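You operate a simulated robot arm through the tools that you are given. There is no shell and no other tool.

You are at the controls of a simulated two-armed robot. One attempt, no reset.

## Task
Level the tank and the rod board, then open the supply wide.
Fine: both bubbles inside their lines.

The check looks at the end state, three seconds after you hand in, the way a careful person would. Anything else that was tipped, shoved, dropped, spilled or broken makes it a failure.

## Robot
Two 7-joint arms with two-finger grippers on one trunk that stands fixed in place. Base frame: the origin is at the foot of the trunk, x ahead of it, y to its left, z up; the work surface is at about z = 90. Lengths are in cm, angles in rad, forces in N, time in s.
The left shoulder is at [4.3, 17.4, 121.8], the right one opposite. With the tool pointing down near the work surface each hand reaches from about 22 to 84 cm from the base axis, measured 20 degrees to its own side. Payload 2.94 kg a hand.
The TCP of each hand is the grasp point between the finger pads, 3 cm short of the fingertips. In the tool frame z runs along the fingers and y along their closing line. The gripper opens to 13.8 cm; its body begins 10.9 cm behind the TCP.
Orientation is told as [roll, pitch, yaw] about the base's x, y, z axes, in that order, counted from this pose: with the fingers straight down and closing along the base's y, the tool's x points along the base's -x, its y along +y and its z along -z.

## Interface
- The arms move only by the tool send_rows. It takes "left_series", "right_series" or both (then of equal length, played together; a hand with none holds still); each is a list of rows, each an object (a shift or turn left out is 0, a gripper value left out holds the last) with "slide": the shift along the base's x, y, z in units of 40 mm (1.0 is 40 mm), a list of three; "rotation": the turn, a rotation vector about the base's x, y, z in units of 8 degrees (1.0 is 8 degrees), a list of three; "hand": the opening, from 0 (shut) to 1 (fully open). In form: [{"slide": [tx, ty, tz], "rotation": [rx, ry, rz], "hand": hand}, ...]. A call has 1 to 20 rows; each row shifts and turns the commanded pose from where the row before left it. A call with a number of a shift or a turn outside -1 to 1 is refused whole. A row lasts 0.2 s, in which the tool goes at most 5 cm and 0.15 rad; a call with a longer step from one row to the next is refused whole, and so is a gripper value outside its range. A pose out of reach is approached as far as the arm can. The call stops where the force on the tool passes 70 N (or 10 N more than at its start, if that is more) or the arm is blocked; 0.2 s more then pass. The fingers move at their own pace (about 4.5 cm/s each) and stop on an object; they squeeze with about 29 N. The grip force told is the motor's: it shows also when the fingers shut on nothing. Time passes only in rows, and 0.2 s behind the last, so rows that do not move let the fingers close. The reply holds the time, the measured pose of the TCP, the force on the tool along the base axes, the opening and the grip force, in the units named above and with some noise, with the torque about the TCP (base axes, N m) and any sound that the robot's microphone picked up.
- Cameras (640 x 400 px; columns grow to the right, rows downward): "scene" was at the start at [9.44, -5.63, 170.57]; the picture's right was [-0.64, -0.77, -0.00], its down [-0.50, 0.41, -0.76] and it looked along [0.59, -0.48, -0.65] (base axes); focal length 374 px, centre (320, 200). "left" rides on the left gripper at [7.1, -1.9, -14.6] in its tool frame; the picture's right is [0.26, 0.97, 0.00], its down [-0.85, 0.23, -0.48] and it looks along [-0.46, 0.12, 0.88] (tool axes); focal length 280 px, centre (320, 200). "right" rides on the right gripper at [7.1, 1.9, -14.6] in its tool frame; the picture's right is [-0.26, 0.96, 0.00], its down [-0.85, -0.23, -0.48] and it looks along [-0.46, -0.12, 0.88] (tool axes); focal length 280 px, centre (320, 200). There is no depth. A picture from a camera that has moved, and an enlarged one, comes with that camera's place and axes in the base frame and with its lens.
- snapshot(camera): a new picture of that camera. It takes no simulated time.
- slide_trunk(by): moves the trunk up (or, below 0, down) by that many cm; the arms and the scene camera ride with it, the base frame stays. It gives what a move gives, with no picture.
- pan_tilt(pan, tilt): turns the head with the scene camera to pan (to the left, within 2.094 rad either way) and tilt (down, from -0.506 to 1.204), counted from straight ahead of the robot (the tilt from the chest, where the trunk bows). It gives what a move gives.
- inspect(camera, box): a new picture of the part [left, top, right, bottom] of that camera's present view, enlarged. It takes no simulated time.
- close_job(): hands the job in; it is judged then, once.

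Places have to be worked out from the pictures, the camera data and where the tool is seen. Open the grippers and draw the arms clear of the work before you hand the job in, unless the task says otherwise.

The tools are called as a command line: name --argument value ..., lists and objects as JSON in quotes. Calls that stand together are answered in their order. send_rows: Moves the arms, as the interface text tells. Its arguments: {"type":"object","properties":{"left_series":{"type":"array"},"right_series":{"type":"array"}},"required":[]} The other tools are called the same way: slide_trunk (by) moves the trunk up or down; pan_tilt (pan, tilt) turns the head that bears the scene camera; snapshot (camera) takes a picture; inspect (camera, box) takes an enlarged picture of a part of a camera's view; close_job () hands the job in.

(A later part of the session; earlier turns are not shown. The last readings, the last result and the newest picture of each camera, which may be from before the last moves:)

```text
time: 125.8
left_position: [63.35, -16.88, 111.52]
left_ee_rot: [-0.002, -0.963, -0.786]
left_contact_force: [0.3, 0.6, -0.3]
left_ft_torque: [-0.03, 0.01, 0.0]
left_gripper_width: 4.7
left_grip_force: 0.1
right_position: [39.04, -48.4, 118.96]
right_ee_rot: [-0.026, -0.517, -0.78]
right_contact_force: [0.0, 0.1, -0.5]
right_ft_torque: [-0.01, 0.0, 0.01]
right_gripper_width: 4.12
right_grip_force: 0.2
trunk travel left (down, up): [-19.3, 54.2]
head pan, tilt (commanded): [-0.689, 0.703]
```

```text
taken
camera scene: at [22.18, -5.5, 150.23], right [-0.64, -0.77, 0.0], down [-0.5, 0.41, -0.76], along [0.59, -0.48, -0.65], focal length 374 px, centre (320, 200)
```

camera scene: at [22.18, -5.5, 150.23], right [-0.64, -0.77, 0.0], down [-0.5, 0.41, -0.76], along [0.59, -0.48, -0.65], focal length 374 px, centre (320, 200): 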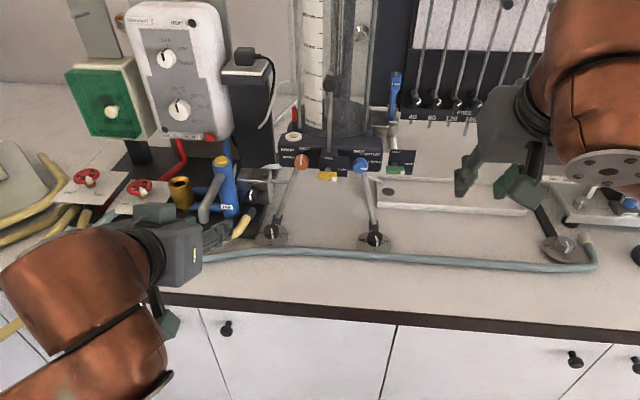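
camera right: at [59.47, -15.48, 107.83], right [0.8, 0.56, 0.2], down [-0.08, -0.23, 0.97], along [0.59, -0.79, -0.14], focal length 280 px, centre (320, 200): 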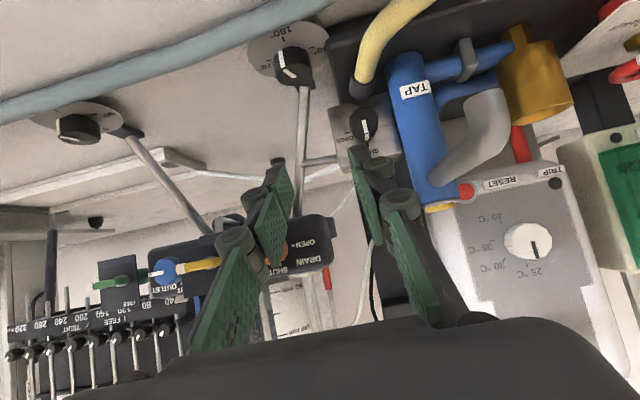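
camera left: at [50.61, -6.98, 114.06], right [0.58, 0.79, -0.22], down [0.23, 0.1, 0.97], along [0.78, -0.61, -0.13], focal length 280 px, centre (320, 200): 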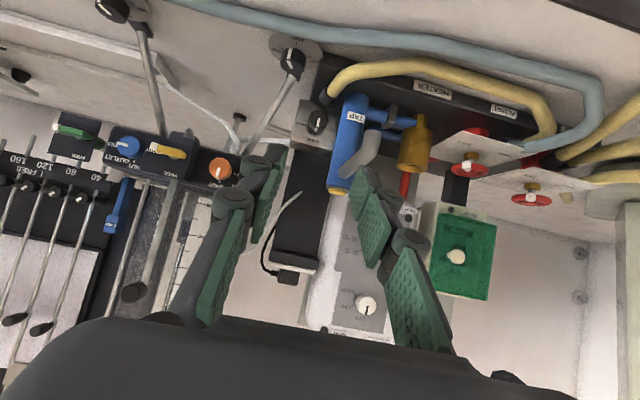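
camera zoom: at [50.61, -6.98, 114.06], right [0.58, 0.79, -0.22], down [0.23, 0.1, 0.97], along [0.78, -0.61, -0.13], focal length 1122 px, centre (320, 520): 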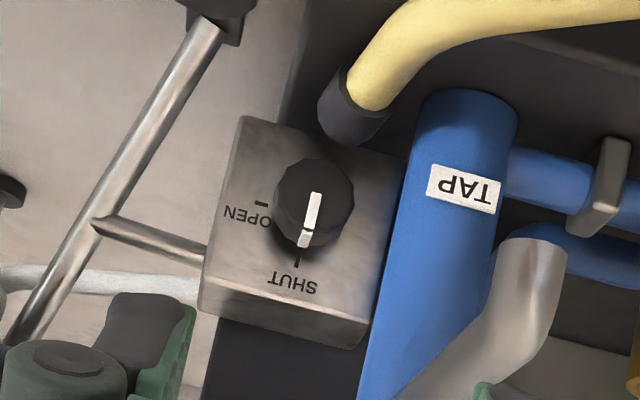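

The view of the box is clear: SHUT up, OPEN 90° clockwise from the front. Combining this with the right camera's ray, the face centre is at about (80.1,-33.35,97.35). The TAP body is only about 4 cm to the left, so I'll narrow the fingers to 3.9 cm and advance to 5 cm short.

send_rows --left_series '[{"slide": [0.6125, -0.6, -0.515], "hand": 0.285}, {"slide": [0.6125, -0.6, -0.515]}, {"slide": [0.6125, -0.6, -0.515]}, {"slide": [0.6125, -0.6, -0.515]}, {"slide": [0.6125, -0.6, -0.515]}, {}]'

snapshot --camera "left"

inspect --camera "left" --box '[240, 90, 400, 210]'

inspect --camera "scene" --box '[180, 130, 320, 250]'

```text
time: 127.2
left_position: [75.65, -28.92, 101.01]
left_ee_rot: [-0.001, -0.962, -0.785]
left_contact_force: [-0.7, -0.1, 1.0]
left_ft_torque: [0.02, 0.01, 0.01]
left_gripper_width: 3.92
left_grip_force: 0.2
right_position: [39.1, -48.32, 118.95]
right_ee_rot: [-0.026, -0.515, -0.781]
right_contact_force: [-0.3, -0.5, 0.1]
right_ft_torque: [0.0, -0.03, 0.01]
right_gripper_width: 4.13
right_grip_force: 0.1
trunk travel left (down, up): [-19.3, 54.2]
head pan, tilt (commanded): [-0.689, 0.703]
```

```text
taken
camera left: at [62.97, -18.89, 103.63], right [0.58, 0.79, -0.22], down [0.23, 0.1, 0.97], along [0.78, -0.61, -0.13], focal length 280 px, centre (320, 200)
```

left: 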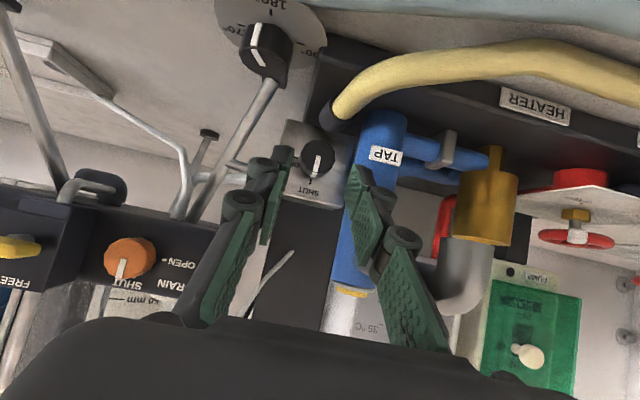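

```text
3.33 times, centred on (320, 150) of left
camera zoom: at [62.97, -18.89, 103.63], right [0.58, 0.79, -0.22], down [0.23, 0.1, 0.97], along [0.78, -0.61, -0.13], focal length 935 px, centre (320, 367)
```

zoom: 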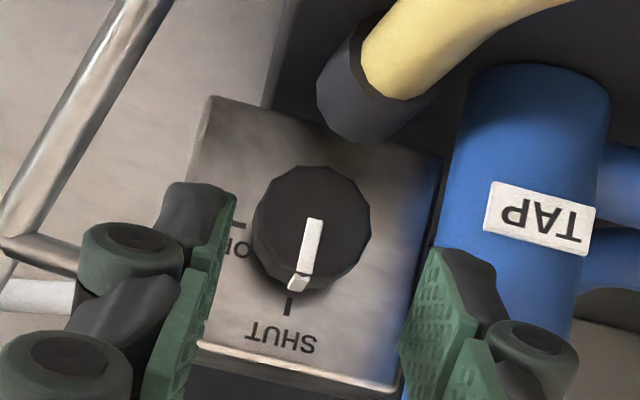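

```text
3.33 times, centred on (250, 190) of scene
camera zoom: at [22.21, -5.55, 150.22], right [-0.64, -0.77, 0.0], down [-0.5, 0.41, -0.76], along [0.59, -0.48, -0.65], focal length 1246 px, centre (553, 233)
```

zoom: 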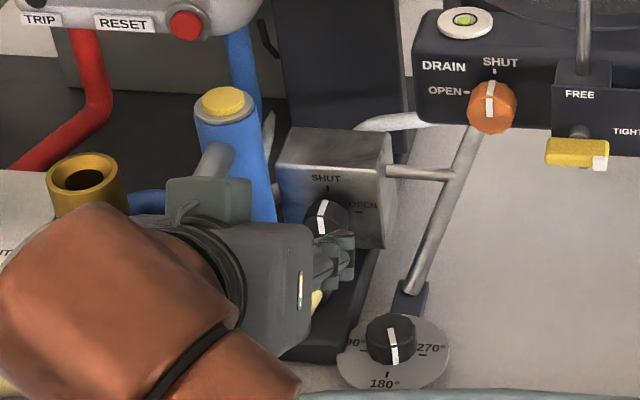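

The view confirms the face centre at (79.95,-33.25,97.45), and the hand is laterally aligned within 0.1 cm. I'll advance 3 cm and check clearances.

send_rows --left_series '[{"slide": [0.145, -0.145, -0.1275]}, {"slide": [0.145, -0.145, -0.1275]}, {"slide": [0.145, -0.145, -0.1275]}, {}]'

inspect --camera "left" --box '[240, 90, 400, 210]'

inspect --camera "scene" --box '[200, 150, 300, 230]'

```text
time: 128.2
left_position: [77.29, -30.91, 99.63]
left_ee_rot: [0.0, -0.961, -0.785]
left_contact_force: [-0.2, 0.3, -0.4]
left_ft_torque: [-0.02, -0.01, 0.01]
left_gripper_width: 3.93
left_grip_force: 0.1
right_position: [39.14, -48.58, 118.96]
right_ee_rot: [-0.025, -0.515, -0.781]
right_contact_force: [-0.6, -0.2, -0.3]
right_ft_torque: [0.0, -0.03, 0.03]
right_gripper_width: 4.15
right_grip_force: 0.1
trunk travel left (down, up): [-19.3, 54.2]
head pan, tilt (commanded): [-0.689, 0.703]
```

```text
3.33 times, centred on (320, 150) of left
camera zoom: at [64.73, -20.81, 102.16], right [0.58, 0.79, -0.21], down [0.23, 0.1, 0.97], along [0.78, -0.61, -0.13], focal length 935 px, centre (320, 367)
```

zoom: 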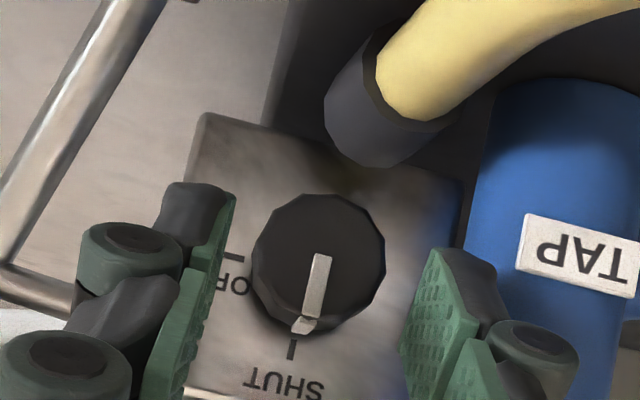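

```text
5.00 times, centred on (250, 190) of scene
camera zoom: at [22.26, -5.62, 150.21], right [-0.64, -0.77, 0.0], down [-0.5, 0.41, -0.76], along [0.59, -0.48, -0.65], focal length 1869 px, centre (670, 250)
```

zoom: 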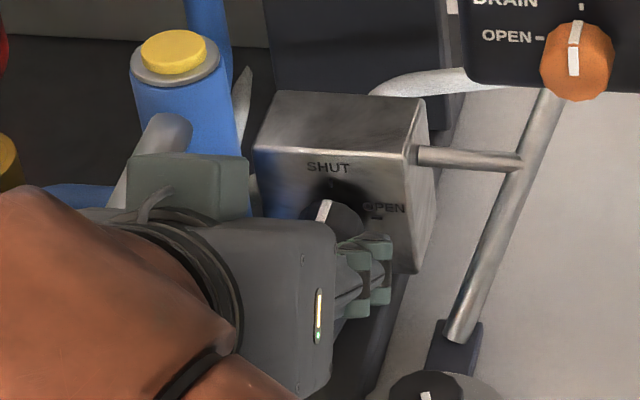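

Everything is clear and centred. I'll advance the final 1.8 cm in two small steps.

send_rows --left_series '[{"slide": [0.085, -0.085, -0.095]}, {"slide": [0.085, -0.085, -0.095]}, {"slide": [0.085, -0.085, -0.095]}, {}]'

inspect --camera "left" --box '[240, 100, 400, 220]'

inspect --camera "scene" --box '[200, 150, 300, 230]'

```text
time: 129.2
left_position: [78.02, -32.37, 98.46]
left_ee_rot: [0.002, -0.963, -0.794]
left_contact_force: [-3.7, -14.4, 8.0]
left_ft_torque: [1.99, -0.07, 1.82]
left_gripper_width: 4.31
left_grip_force: 3.1
right_position: [38.96, -48.68, 118.93]
right_ee_rot: [-0.024, -0.515, -0.783]
right_contact_force: [-0.3, 0.8, 0.2]
right_ft_torque: [-0.03, -0.03, -0.02]
right_gripper_width: 4.13
right_grip_force: 0.1
trunk travel left (down, up): [-19.3, 54.2]
head pan, tilt (commanded): [-0.689, 0.703]
```

```text
3.33 times, centred on (320, 160) of left
camera zoom: at [65.49, -22.27, 101.04], right [0.58, 0.78, -0.21], down [0.23, 0.09, 0.97], along [0.78, -0.61, -0.12], focal length 935 px, centre (320, 333)
```

zoom: 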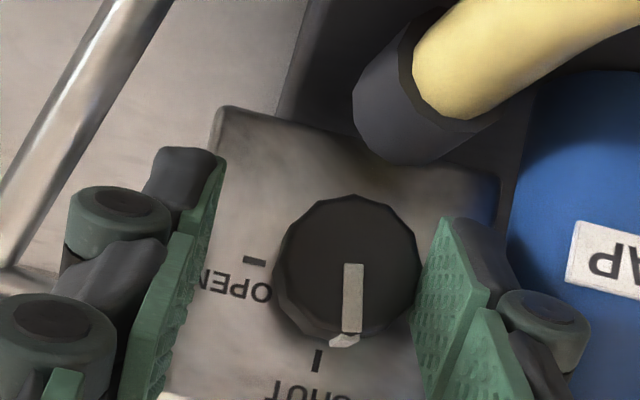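

```text
5.00 times, centred on (250, 190) of scene
camera zoom: at [22.08, -5.81, 150.23], right [-0.64, -0.77, 0.0], down [-0.5, 0.41, -0.76], along [0.59, -0.49, -0.65], focal length 1869 px, centre (670, 250)
```

zoom: 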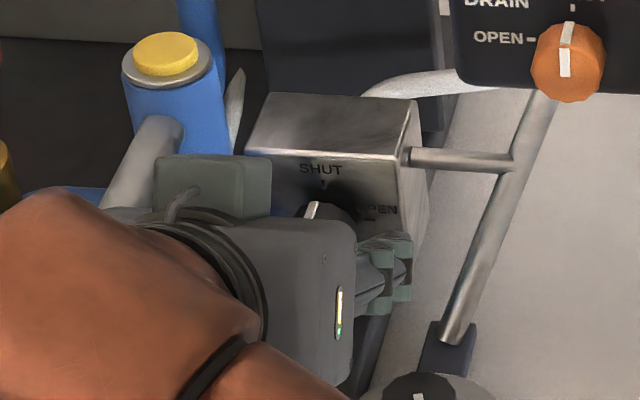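

Contact: the left finger's outer side is touching the TAP body (about 17 N, hand pushed 0.6 cm right). I'll back off the same way, then come in with the fingers set narrower.

send_rows --left_series '[{"slide": [-0.085, 0.085, 0.095]}, {"slide": [-0.085, 0.085, 0.095]}, {"slide": [-0.085, 0.085, 0.095]}, {"slide": [-0.085, 0.085, 0.075]}, {}]'

inspect --camera "left" --box '[240, 90, 400, 210]'

snapshot --camera "scene"

```text
time: 130.4
left_position: [77.21, -30.46, 99.83]
left_ee_rot: [0.002, -0.962, -0.787]
left_contact_force: [-1.4, -1.7, 1.3]
left_ft_torque: [0.2, -0.09, 0.21]
left_gripper_width: 3.77
left_grip_force: 0.2
right_position: [39.08, -48.56, 118.85]
right_ee_rot: [-0.026, -0.517, -0.781]
right_contact_force: [0.0, 0.2, -0.8]
right_ft_torque: [0.03, -0.04, 0.01]
right_gripper_width: 4.15
right_grip_force: 0.1
trunk travel left (down, up): [-19.3, 54.2]
head pan, tilt (commanded): [-0.689, 0.703]
```

```text
3.33 times, centred on (320, 150) of left
camera zoom: at [64.53, -20.45, 102.46], right [0.58, 0.79, -0.21], down [0.23, 0.1, 0.97], along [0.78, -0.61, -0.13], focal length 935 px, centre (320, 367)
```

zoom: 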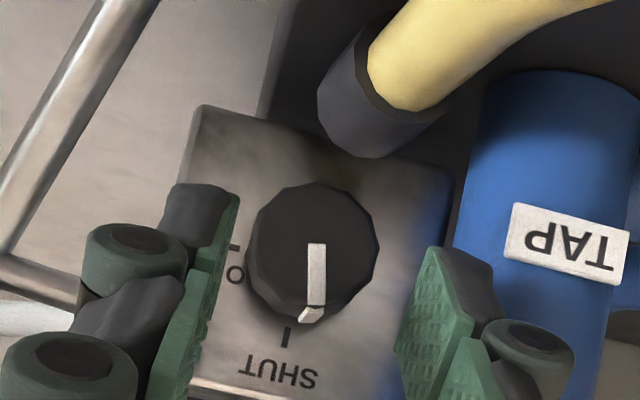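

```text
taken
camera scene: at [22.23, -5.62, 150.22], right [-0.63, -0.77, 0.0], down [-0.5, 0.41, -0.76], along [0.59, -0.48, -0.65], focal length 374 px, centre (320, 200)
```

scene: 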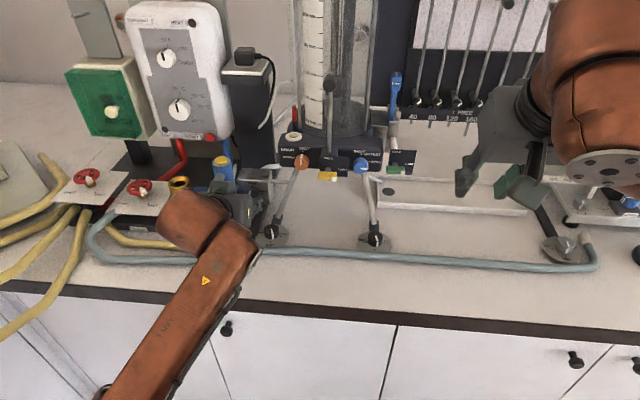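

Backed off with a small residual (about 2–3 N). I'll look closely at where the hand might still be touching.

inspect --camera "scene" --box '[160, 140, 300, 250]'

snapshot --camera "left"

snapshot --camera "right"

```text
3.64 times, centred on (230, 195) of scene
camera zoom: at [22.23, -5.62, 150.22], right [-0.63, -0.77, 0.0], down [-0.5, 0.41, -0.76], along [0.59, -0.48, -0.65], focal length 1359 px, centre (647, 218)
```

zoom: 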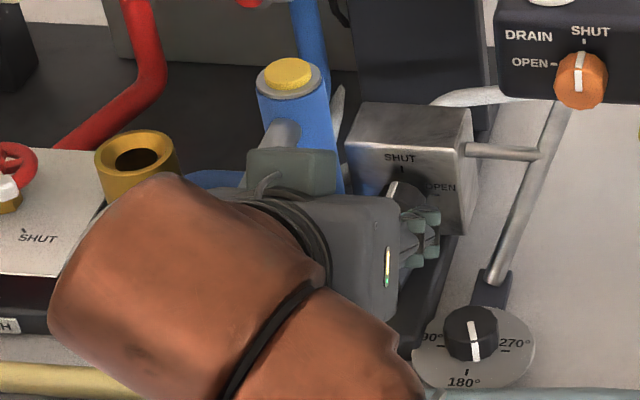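

```text
taken
camera left: at [64.53, -20.45, 102.46], right [0.58, 0.79, -0.21], down [0.23, 0.1, 0.97], along [0.78, -0.61, -0.13], focal length 280 px, centre (320, 200)
```

left: 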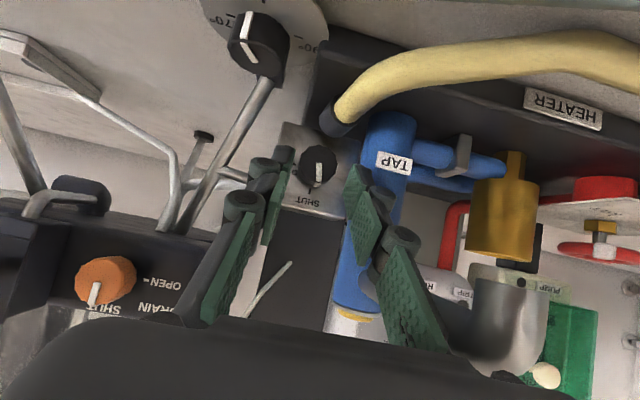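

```text
taken
camera right: at [31.28, -37.58, 128.12], right [0.85, 0.52, 0.11], down [0.2, -0.51, 0.84], along [0.49, -0.69, -0.54], focal length 280 px, centre (320, 200)
```

right: 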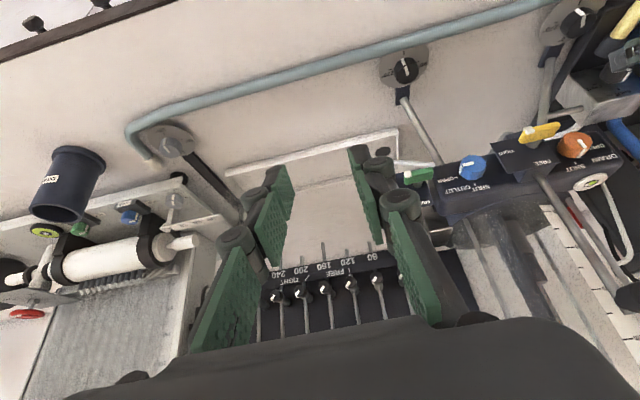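

I'll narrow the fingers to about 3.4 cm here and re-read the forces.

send_rows --left_series '[{"hand": 0.245}, {"hand": 0.245}, {}]'

inspect --camera "left" --box '[240, 90, 400, 210]'

inspect --camera "left" --box '[320, 140, 560, 320]'

```text
time: 131.2
left_position: [77.13, -30.42, 99.72]
left_ee_rot: [0.0, -0.96, -0.784]
left_contact_force: [0.6, -0.6, 0.0]
left_ft_torque: [0.03, 0.02, 0.0]
left_gripper_width: 3.38
left_grip_force: 0.0
right_position: [39.21, -48.5, 119.0]
right_ee_rot: [-0.028, -0.513, -0.78]
right_contact_force: [0.2, -0.4, 0.3]
right_ft_torque: [-0.02, -0.01, -0.04]
right_gripper_width: 4.14
right_grip_force: 0.0
trunk travel left (down, up): [-19.3, 54.2]
head pan, tilt (commanded): [-0.689, 0.703]
```

```text
3.33 times, centred on (320, 150) of left
camera zoom: at [64.49, -20.52, 102.37], right [0.58, 0.79, -0.22], down [0.23, 0.09, 0.97], along [0.78, -0.61, -0.13], focal length 935 px, centre (320, 367)
```

zoom: 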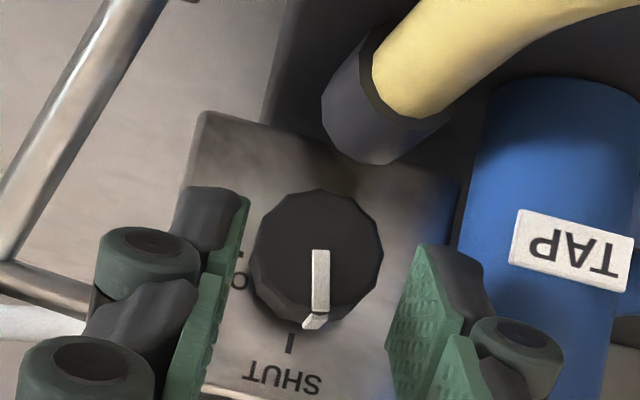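

```text
2.22 times, centred on (440, 230) of left
camera zoom: at [64.49, -20.52, 102.37], right [0.58, 0.79, -0.22], down [0.23, 0.09, 0.97], along [0.78, -0.61, -0.13], focal length 623 px, centre (53, 133)
```

zoom: 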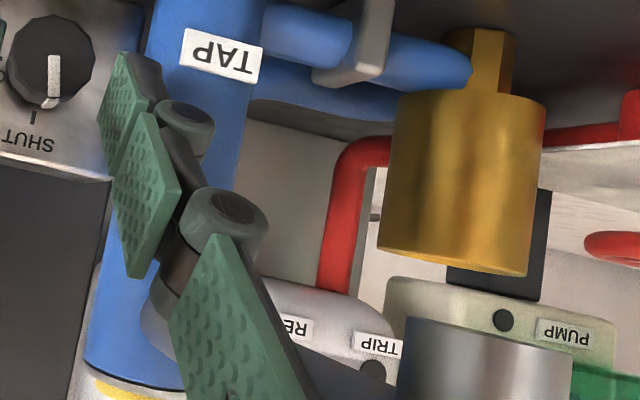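

With the fingers narrower the force is zero. The gap between knob and TAP is only about 2 cm, about one finger thick, so a horizontal grip jams there. I'll roll the hand 28° clockwise about the knob axis so the left finger sits up-left (clear of TAP) and the right one down-right. First I'll back off and roll.

send_rows --left_series '[{"slide": [-0.2175, 0.2175, 0.215]}, {"slide": [-0.2175, 0.2175, 0.215]}, {"slide": [-0.066, -0.094, -0.039], "rotation": [0.619, -0.619, 0]}, {"slide": [-0.066, -0.094, -0.039], "rotation": [0.619, -0.619, 0]}, {"slide": [-0.066, -0.094, -0.039], "rotation": [0.619, -0.619, 0]}, {"slide": [-0.066, -0.094, -0.039], "rotation": [0.619, -0.619, 0]}, {}]'

snapshot --camera "left"

inspect --camera "left" --box '[240, 90, 400, 210]'

inspect --camera "scene" --box '[160, 140, 300, 250]'

```text
time: 132.8
left_position: [74.23, -30.27, 100.83]
left_ee_rot: [0.75, -0.808, -1.379]
left_contact_force: [-0.2, 0.2, 0.2]
left_ft_torque: [-0.02, 0.04, 0.01]
left_gripper_width: 3.39
left_grip_force: 0.1
right_position: [39.14, -48.47, 118.89]
right_ee_rot: [-0.025, -0.515, -0.781]
right_contact_force: [-0.1, -0.3, -0.2]
right_ft_torque: [-0.01, 0.04, 0.0]
right_gripper_width: 4.14
right_grip_force: 0.1
trunk travel left (down, up): [-19.3, 54.2]
head pan, tilt (commanded): [-0.689, 0.703]
```

```text
taken
camera left: at [60.96, -20.96, 102.31], right [0.57, 0.78, 0.26], down [-0.11, -0.25, 0.96], along [0.82, -0.58, -0.05], focal length 280 px, centre (320, 200)
```

left: 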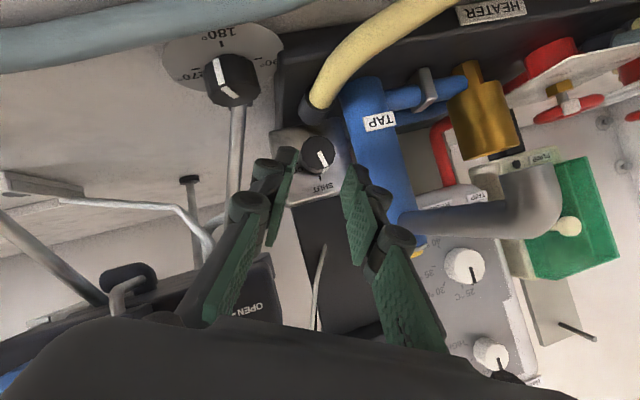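

```text
3.33 times, centred on (320, 150) of left
camera zoom: at [60.96, -20.96, 102.31], right [0.57, 0.78, 0.26], down [-0.11, -0.25, 0.96], along [0.82, -0.58, -0.05], focal length 935 px, centre (320, 367)
```

zoom: 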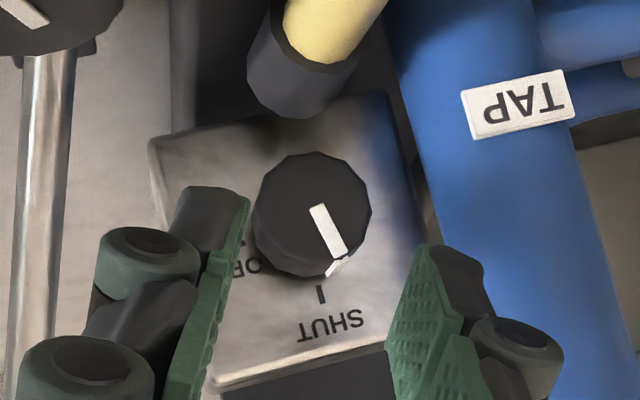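

```text
3.64 times, centred on (230, 195) of scene
camera zoom: at [22.28, -5.63, 150.2], right [-0.64, -0.77, 0.0], down [-0.5, 0.41, -0.76], along [0.59, -0.48, -0.65], focal length 1359 px, centre (647, 218)
```

zoom: 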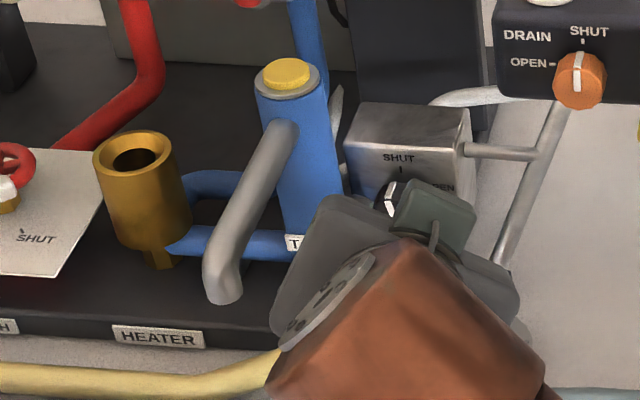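

The roll worked. The face centre re-measures at lateral 32.9, z 97.45, and the hand is centred on it within 0.1 cm. I'll roll 6° more for extra TAP clearance and advance 3 cm.

send_rows --left_series '[{"slide": [-0.06, -0.06, -0.05], "rotation": [0.53, -0.53, 0]}, {"slide": [0.196, -0.085, -0.118]}, {"slide": [0.196, -0.085, -0.118]}, {"slide": [0.196, -0.085, -0.118]}, {}]'

inspect --camera "left" --box '[240, 90, 400, 210]'

inspect --camera "scene" --box '[160, 140, 300, 250]'

```text
time: 134.0
left_position: [76.32, -31.44, 99.38]
left_ee_rot: [0.866, -0.748, -1.459]
left_contact_force: [-0.3, -0.6, -0.3]
left_ft_torque: [-0.01, 0.04, 0.02]
left_gripper_width: 3.41
left_grip_force: 0.1
right_position: [39.16, -48.66, 118.97]
right_ee_rot: [-0.026, -0.515, -0.78]
right_contact_force: [0.1, -0.7, -0.6]
right_ft_torque: [-0.02, -0.01, 0.0]
right_gripper_width: 4.12
right_grip_force: 0.1
trunk travel left (down, up): [-19.3, 54.2]
head pan, tilt (commanded): [-0.689, 0.703]
```

```text
3.33 times, centred on (320, 150) of left
camera zoom: at [62.96, -22.31, 100.45], right [0.55, 0.76, 0.36], down [-0.18, -0.32, 0.93], along [0.82, -0.57, -0.04], focal length 935 px, centre (320, 367)
```

zoom: 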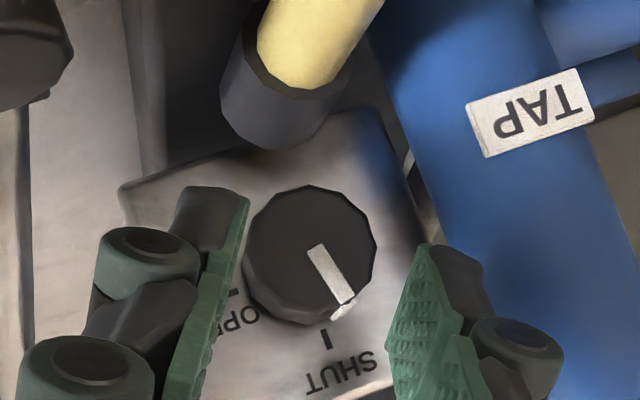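

```text
3.64 times, centred on (230, 195) of scene
camera zoom: at [22.27, -5.65, 150.21], right [-0.64, -0.77, 0.0], down [-0.5, 0.41, -0.76], along [0.59, -0.48, -0.65], focal length 1359 px, centre (647, 218)
```

zoom: 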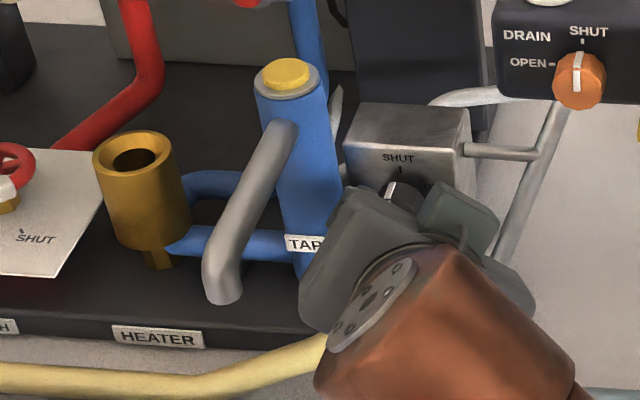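

No contact, and the knob is about 0.19 cm toward the image-left along the closing line. I'll include that correction and advance the last 2.1 cm in four small rows.

send_rows --left_series '[{"slide": [0.1055, -0.049, -0.076]}, {"slide": [0.1055, -0.049, -0.076]}, {"slide": [0.1055, -0.049, -0.076]}, {}]'

inspect --camera "left" --box '[240, 100, 400, 220]'

```text
time: 135.0
left_position: [77.62, -32.11, 98.21]
left_ee_rot: [0.865, -0.746, -1.459]
left_contact_force: [0.2, -0.8, -0.2]
left_ft_torque: [-0.05, 0.01, -0.01]
left_gripper_width: 3.39
left_grip_force: 0.1
right_position: [39.25, -48.45, 118.96]
right_ee_rot: [-0.026, -0.516, -0.779]
right_contact_force: [-0.4, -0.3, 0.1]
right_ft_torque: [0.02, -0.02, -0.02]
right_gripper_width: 4.15
right_grip_force: 0.0
trunk travel left (down, up): [-19.3, 54.2]
head pan, tilt (commanded): [-0.689, 0.703]
```

```text
3.33 times, centred on (320, 160) of left
camera zoom: at [64.15, -22.89, 99.42], right [0.55, 0.76, 0.36], down [-0.18, -0.32, 0.93], along [0.82, -0.57, -0.04], focal length 935 px, centre (320, 333)
```

zoom: 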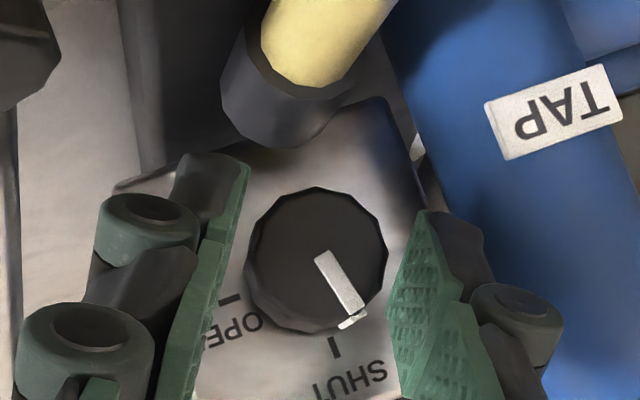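

No contact yet and it's centred. One more row, then I'll close on the knob.

send_rows --left_series '[{"slide": [0.1, -0.046, -0.072]}, {}]'

inspect --camera "left" --box '[240, 100, 400, 220]'

```text
time: 135.6
left_position: [78.1, -32.31, 98.0]
left_ee_rot: [0.865, -0.748, -1.459]
left_contact_force: [-0.5, 0.5, -0.8]
left_ft_torque: [-0.01, 0.04, -0.02]
left_gripper_width: 3.39
left_grip_force: 0.1
right_position: [39.13, -48.48, 119.01]
right_ee_rot: [-0.026, -0.513, -0.779]
right_contact_force: [-0.3, -0.2, 0.5]
right_ft_torque: [0.02, -0.01, -0.03]
right_gripper_width: 4.15
right_grip_force: 0.0
trunk travel left (down, up): [-19.3, 54.2]
head pan, tilt (commanded): [-0.689, 0.703]
```

```text
3.33 times, centred on (320, 160) of left
camera zoom: at [64.63, -23.03, 99.17], right [0.55, 0.76, 0.36], down [-0.18, -0.32, 0.93], along [0.82, -0.57, -0.04], focal length 935 px, centre (320, 333)
```

zoom: 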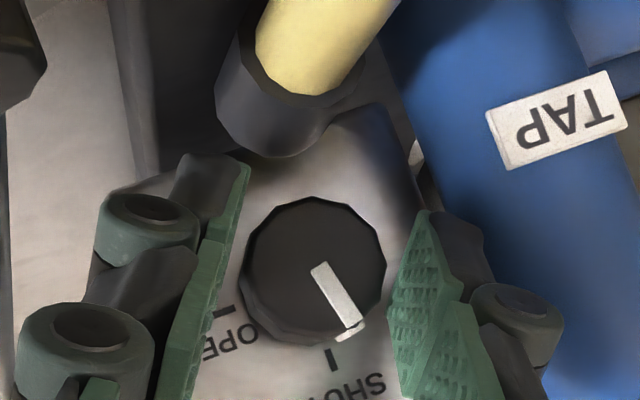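

The TCP is where I wanted it, with no contact. I'll close on the knob.

send_rows --left_series '[{"hand": 0.0}, {"hand": 0.0}, {"hand": 0.0}]'

inspect --camera "left" --box '[240, 100, 400, 220]'

```text
time: 136.4
left_position: [78.06, -32.25, 98.1]
left_ee_rot: [0.866, -0.746, -1.46]
left_contact_force: [3.7, -1.5, 2.4]
left_ft_torque: [0.02, 0.02, 0.19]
left_gripper_width: 2.76
left_grip_force: 45.1
right_position: [39.13, -48.5, 118.97]
right_ee_rot: [-0.025, -0.514, -0.78]
right_contact_force: [0.2, -0.1, -0.3]
right_ft_torque: [0.01, -0.02, 0.02]
right_gripper_width: 4.14
right_grip_force: 0.2
trunk travel left (down, up): [-19.3, 54.2]
head pan, tilt (commanded): [-0.689, 0.703]
```

```text
3.33 times, centred on (320, 160) of left
camera zoom: at [64.66, -23.02, 99.19], right [0.54, 0.76, 0.36], down [-0.18, -0.32, 0.93], along [0.82, -0.57, -0.04], focal length 935 px, centre (320, 333)
```

zoom: 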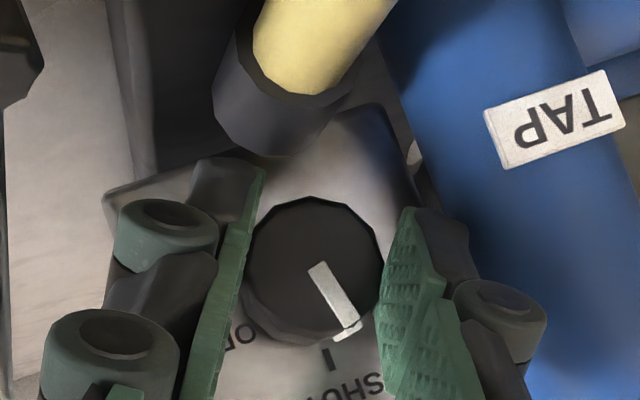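

A good grip: width 2.8 cm and under 5 N. I'll turn 24° clockwise (as seen from the front) about the knob axis and check.

send_rows --left_series '[{"slide": [-0.0168, -0.0168, -0.0209], "rotation": [0.7071, -0.7071, 0]}, {"slide": [-0.0145, -0.0145, -0.024], "rotation": [0.7071, -0.7071, 0]}, {"slide": [-0.012, -0.012, -0.0266], "rotation": [0.7071, -0.7071, 0]}, {}]'

inspect --camera "left" --box '[220, 90, 420, 240]'

inspect --camera "scene" --box '[160, 120, 320, 250]'

```text
time: 137.4
left_position: [77.9, -32.57, 97.63]
left_ee_rot: [1.225, -0.45, -1.666]
left_contact_force: [-2.1, 3.4, -1.1]
left_ft_torque: [-0.12, 0.39, 0.35]
left_gripper_width: 2.81
left_grip_force: 45.3
right_position: [39.18, -48.48, 118.96]
right_ee_rot: [-0.027, -0.515, -0.783]
right_contact_force: [-0.2, -0.3, -0.3]
right_ft_torque: [0.0, -0.03, -0.01]
right_gripper_width: 4.14
right_grip_force: 0.0
trunk travel left (down, up): [-19.3, 54.2]
head pan, tilt (commanded): [-0.689, 0.703]
```

```text
2.67 times, centred on (320, 165) of left
camera zoom: at [64.32, -23.36, 97.55], right [0.38, 0.59, 0.71], down [-0.43, -0.56, 0.71], along [0.82, -0.57, 0.04], focal length 748 px, centre (320, 293)
```

zoom: 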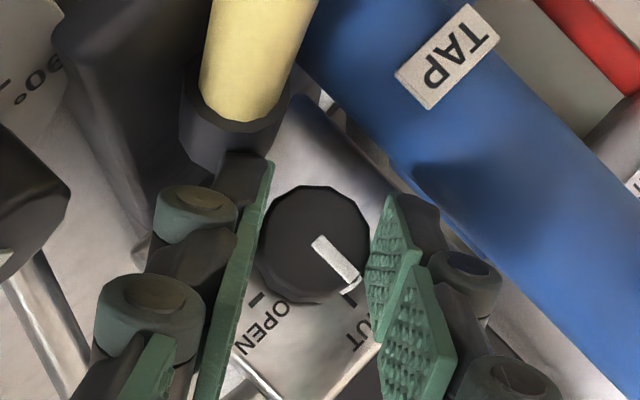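

```text
3.08 times, centred on (240, 185) of scene
camera zoom: at [22.26, -5.61, 150.2], right [-0.64, -0.77, 0.0], down [-0.5, 0.41, -0.76], along [0.59, -0.48, -0.65], focal length 1150 px, centre (566, 246)
```

zoom: 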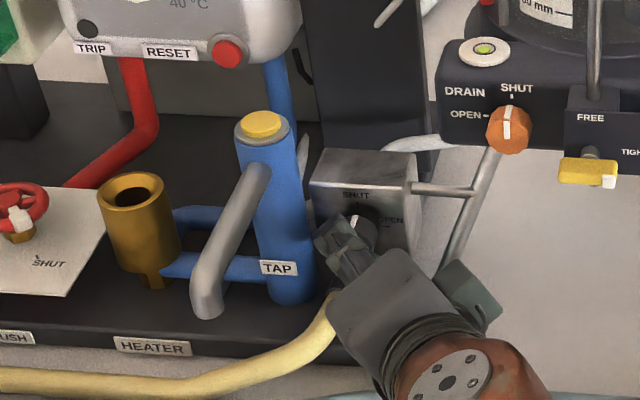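

The knob turned with the hand (24°), with forces around 4 N. I'll open slightly, swing back 24°, and re-grip.

send_rows --left_series '[{"hand": 0.245}, {"hand": 0.245}, {"slide": [0.012, 0.012, 0.0266], "rotation": [-0.7071, 0.7071, 0]}, {"slide": [0.0145, 0.0145, 0.024], "rotation": [-0.7071, 0.7071, 0]}, {"slide": [0.0168, 0.0168, 0.0209], "rotation": [-0.7071, 0.7071, 0]}, {}]'

inspect --camera "left" --box '[220, 90, 420, 240]'

```text
time: 138.8
left_position: [77.94, -32.37, 98.07]
left_ee_rot: [0.865, -0.746, -1.461]
left_contact_force: [0.9, 0.1, -1.0]
left_ft_torque: [0.0, 0.0, 0.03]
left_gripper_width: 3.41
left_grip_force: 0.0
right_position: [39.2, -48.47, 118.96]
right_ee_rot: [-0.027, -0.517, -0.779]
right_contact_force: [0.2, 0.8, -0.2]
right_ft_torque: [-0.03, 0.05, 0.01]
right_gripper_width: 4.14
right_grip_force: 0.0
trunk travel left (down, up): [-19.3, 54.2]
head pan, tilt (commanded): [-0.689, 0.703]
```

```text
2.67 times, centred on (320, 165) of left
camera zoom: at [64.61, -23.07, 99.25], right [0.55, 0.76, 0.36], down [-0.18, -0.32, 0.93], along [0.82, -0.57, -0.04], focal length 748 px, centre (320, 293)
```

zoom: 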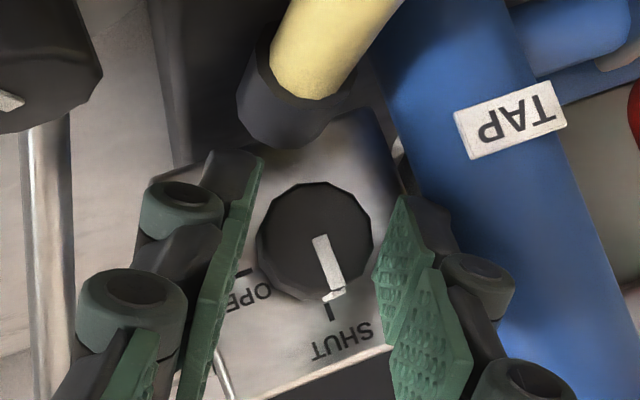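

The pointer still looks near SHUT, so I suspect the fingers slipped on the knob rather than turning it. I'll zoom in to verify.

inspect --camera "left" --box '[290, 130, 350, 180]'

inspect --camera "scene" --box '[230, 160, 280, 200]'

```text
8.00 times, centred on (320, 155) of left
camera zoom: at [64.61, -23.07, 99.25], right [0.55, 0.76, 0.36], down [-0.18, -0.32, 0.93], along [0.82, -0.57, -0.04], focal length 2243 px, centre (320, 560)
```

zoom: 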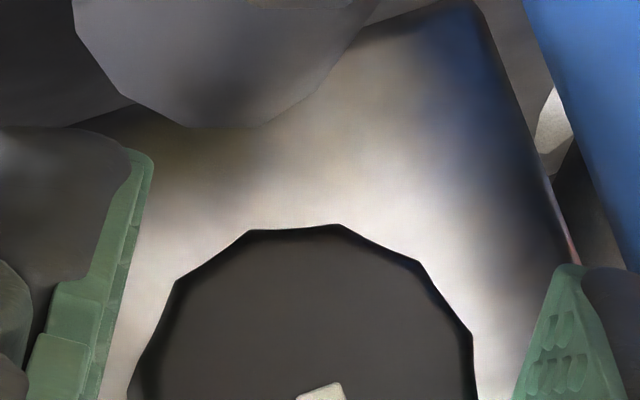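

```text
10.00 times, centred on (255, 180) of scene
camera zoom: at [22.28, -5.68, 150.2], right [-0.64, -0.77, 0.0], down [-0.5, 0.41, -0.76], along [0.59, -0.48, -0.65], focal length 3738 px, centre (970, 400)
```

zoom: 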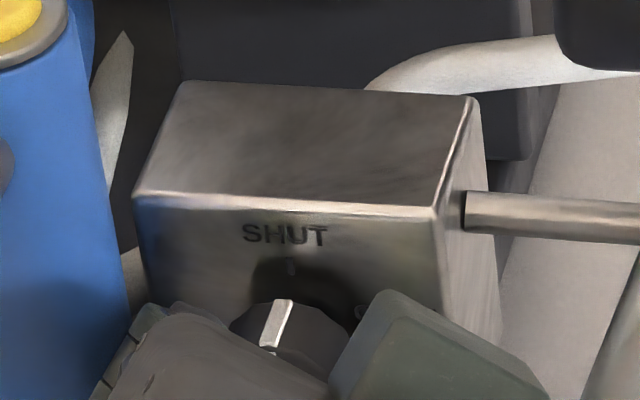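

The knob has hardly turned, so the fingers slipped around it (about 0.36 N·m resisting). I'll seat the fingers deeper on the knob, re-grip, and turn in small steps while watching the pointer and torque.

send_rows --left_series '[{"slide": [0.05, -0.05, 0.04]}, {"slide": [0.05, -0.05, 0.04]}, {}]'

inspect --camera "left" --box '[270, 130, 370, 210]'

```text
time: 139.6
left_position: [78.42, -32.94, 98.52]
left_ee_rot: [0.865, -0.747, -1.461]
left_contact_force: [-0.1, 0.5, -0.1]
left_ft_torque: [0.01, 0.07, 0.0]
left_gripper_width: 3.39
left_grip_force: 0.1
right_position: [39.06, -48.45, 118.86]
right_ee_rot: [-0.027, -0.516, -0.78]
right_contact_force: [-0.1, 0.4, 0.1]
right_ft_torque: [-0.02, 0.01, 0.01]
right_gripper_width: 4.13
right_grip_force: 0.1
trunk travel left (down, up): [-19.3, 54.2]
head pan, tilt (commanded): [-0.689, 0.703]
```

```text
5.00 times, centred on (320, 170) of left
camera zoom: at [64.98, -23.52, 99.55], right [0.55, 0.76, 0.36], down [-0.18, -0.32, 0.93], along [0.82, -0.57, -0.04], focal length 1402 px, centre (320, 350)
```

zoom: 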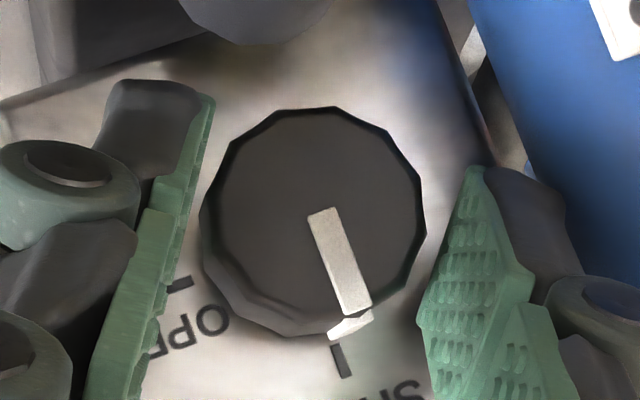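

I could go 0.6 cm deeper with no contact, so the pads now cover the whole knob depth. I'll close and turn 8°, then check the pointer and torque.

send_rows --left_series '[{"hand": 0.0}, {"hand": 0.0}, {"hand": 0.0}, {"slide": [-0.021, -0.021, -0.026], "rotation": [0.7071, -0.7071, 0]}, {}]'

inspect --camera "left" --box '[270, 130, 370, 210]'

```text
time: 140.8
left_position: [78.12, -33.1, 98.28]
left_ee_rot: [1.005, -0.652, -1.55]
left_contact_force: [-12.6, -0.8, -5.0]
left_ft_torque: [0.06, 0.44, -0.35]
left_gripper_width: 2.77
left_grip_force: 44.7
right_position: [38.92, -48.66, 118.95]
right_ee_rot: [-0.025, -0.515, -0.783]
right_contact_force: [0.6, -0.5, -0.1]
right_ft_torque: [-0.01, 0.02, -0.02]
right_gripper_width: 4.14
right_grip_force: 0.0
trunk travel left (down, up): [-19.3, 54.2]
head pan, tilt (commanded): [-0.689, 0.703]
```

```text
5.00 times, centred on (320, 170) of left
camera zoom: at [64.72, -23.81, 99.06], right [0.51, 0.71, 0.49], down [-0.27, -0.41, 0.87], along [0.82, -0.57, -0.01], focal length 1402 px, centre (320, 350)
```

zoom: 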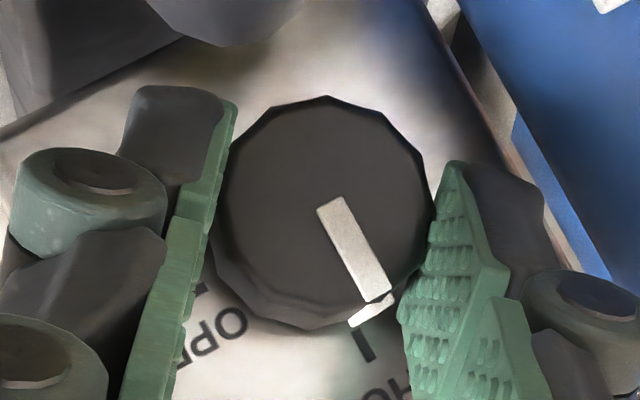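

The pointer stayed on SHUT while the hand turned 8°, so it slips completely this way. I'll test a small turn in the opposite direction to learn whether the knob is stiff or simply against its stop.

send_rows --left_series '[{"slide": [0.021, 0.021, 0.026], "rotation": [-0.7071, 0.7071, 0]}, {"slide": [0.022, 0.022, 0.015], "rotation": [-0.7071, 0.7071, 0]}, {}]'

inspect --camera "left" --box '[270, 130, 370, 210]'

```text
time: 141.6
left_position: [78.4, -32.72, 98.54]
left_ee_rot: [0.705, -0.829, -1.348]
left_contact_force: [-9.5, -3.0, -1.1]
left_ft_torque: [0.09, 0.24, -0.39]
left_gripper_width: 2.8
left_grip_force: 44.7
right_position: [39.14, -48.59, 118.95]
right_ee_rot: [-0.024, -0.516, -0.781]
right_contact_force: [0.1, -0.4, 0.3]
right_ft_torque: [0.04, -0.03, -0.04]
right_gripper_width: 4.14
right_grip_force: 0.1
trunk travel left (down, up): [-19.3, 54.2]
head pan, tilt (commanded): [-0.689, 0.703]
```

```text
5.00 times, centred on (320, 170) of left
camera zoom: at [65.18, -23.36, 100.12], right [0.58, 0.79, 0.23], down [-0.09, -0.22, 0.97], along [0.81, -0.58, -0.06], focal length 1402 px, centre (320, 350)
```

zoom: 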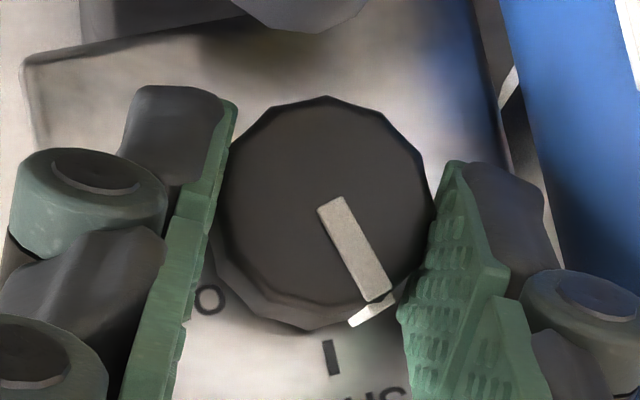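

Interesting: going this way the knob turned with the hand. I'll look from the scene camera to see where the pointer is now relative to SHUT and OPEN.

inspect --camera "scene" --box '[225, 155, 285, 205]'

inspect --camera "left" --box '[260, 120, 380, 220]'

```text
8.00 times, centred on (255, 180) of scene
camera zoom: at [22.17, -5.73, 150.22], right [-0.64, -0.77, 0.0], down [-0.5, 0.41, -0.76], along [0.59, -0.48, -0.65], focal length 2990 px, centre (840, 360)
```

zoom: 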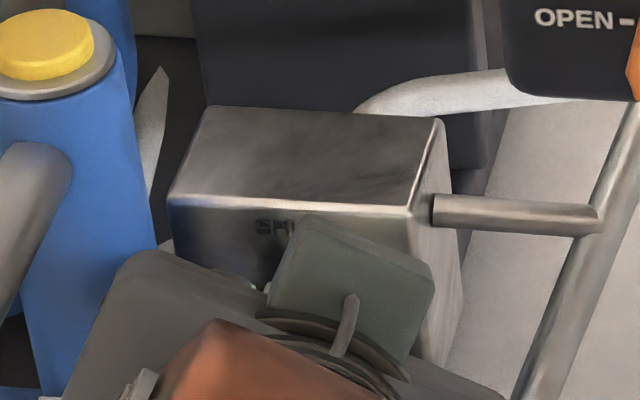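

```text
4.00 times, centred on (320, 170) of left
camera zoom: at [65.18, -23.36, 100.12], right [0.58, 0.79, 0.23], down [-0.09, -0.22, 0.97], along [0.81, -0.58, -0.06], focal length 1122 px, centre (320, 320)
```

zoom: 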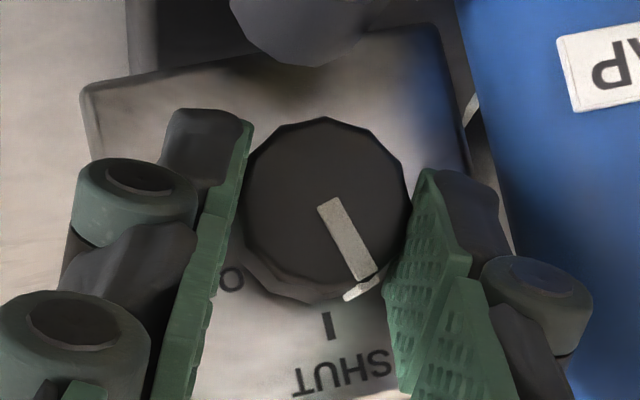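

The knob moves freely counter-clockwise (it's now about 15° past SHUT on the far side) but was solidly blocked clockwise. So SHUT is its clockwise stop, and it opens counter-clockwise, like a tap, the long way round to OPEN. I'll confirm by re-gripping further clockwise and turning counter-clockwise again.

send_rows --left_series '[{"hand": 0.232}, {"hand": 0.232}, {"slide": [-0.0265, -0.0265, 0]}, {"slide": [-0.032, -0.032, -0.0275], "rotation": [0.7071, -0.7071, 0]}, {"slide": [-0.028, -0.028, -0.0325], "rotation": [0.7071, -0.7071, 0]}, {"slide": [-0.0265, -0.0265, -0.0375], "rotation": [0.7071, -0.7071, 0]}, {"slide": [-0.021, -0.021, -0.0425], "rotation": [0.7071, -0.7071, 0]}, {}]'

inspect --camera "left" --box '[260, 120, 380, 220]'

```text
time: 143.4
left_position: [78.06, -33.07, 98.05]
left_ee_rot: [1.227, -0.445, -1.665]
left_contact_force: [-0.5, -0.2, 0.7]
left_ft_torque: [0.02, -0.03, -0.03]
left_gripper_width: 3.21
left_grip_force: 0.1
right_position: [39.04, -48.57, 119.04]
right_ee_rot: [-0.026, -0.515, -0.781]
right_contact_force: [0.0, 0.2, -0.2]
right_ft_torque: [0.0, -0.02, 0.01]
right_gripper_width: 4.17
right_grip_force: 0.1
trunk travel left (down, up): [-19.3, 54.2]
head pan, tilt (commanded): [-0.689, 0.703]
```

```text
4.00 times, centred on (320, 170) of left
camera zoom: at [64.47, -24.07, 97.81], right [0.38, 0.59, 0.71], down [-0.43, -0.56, 0.71], along [0.82, -0.57, 0.04], focal length 1122 px, centre (320, 320)
```

zoom: 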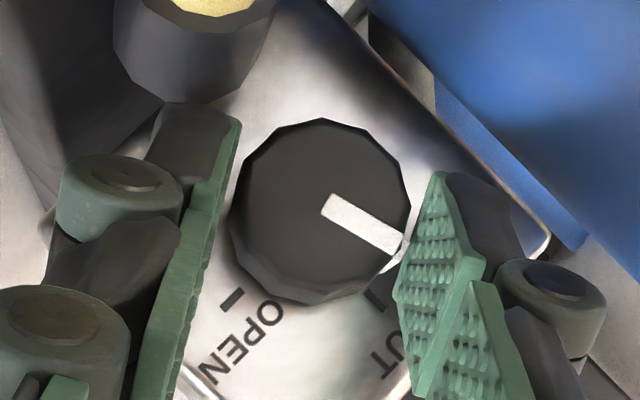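

The pointer stayed where I left it, about 15–20° counter-clockwise of SHUT, so it isn't sprung. I'll grip here and turn 32° counter-clockwise.

send_rows --left_series '[{"hand": 0.0}, {"hand": 0.0}, {"hand": 0.0}, {"slide": [0.021, 0.021, 0.0425], "rotation": [-0.7071, 0.7071, 0]}, {"slide": [0.0265, 0.0265, 0.0375], "rotation": [-0.7071, 0.7071, 0]}, {"slide": [0.028, 0.028, 0.0325], "rotation": [-0.7071, 0.7071, 0]}, {"slide": [0.032, 0.032, 0.0275], "rotation": [-0.7071, 0.7071, 0]}, {}]'

inspect --camera "left" --box '[260, 120, 380, 220]'

```text
time: 145.2
left_position: [78.56, -32.77, 98.56]
left_ee_rot: [0.705, -0.828, -1.346]
left_contact_force: [6.6, -0.3, 6.5]
left_ft_torque: [0.39, 0.24, 0.3]
left_gripper_width: 2.77
left_grip_force: 45.0
right_position: [39.15, -48.51, 118.99]
right_ee_rot: [-0.027, -0.515, -0.781]
right_contact_force: [0.4, 0.0, 0.2]
right_ft_torque: [0.04, -0.02, -0.04]
right_gripper_width: 4.12
right_grip_force: 0.0
trunk travel left (down, up): [-19.3, 54.2]
head pan, tilt (commanded): [-0.689, 0.703]
```

```text
4.00 times, centred on (320, 170) of left
camera zoom: at [65.17, -23.38, 100.09], right [0.57, 0.79, 0.23], down [-0.09, -0.22, 0.97], along [0.81, -0.58, -0.06], focal length 1122 px, centre (320, 320)
```

zoom: 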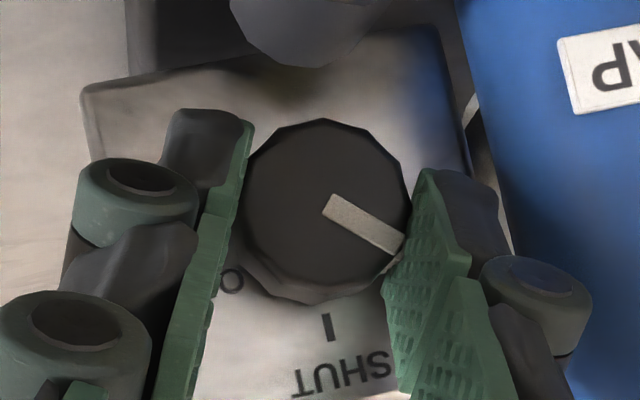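

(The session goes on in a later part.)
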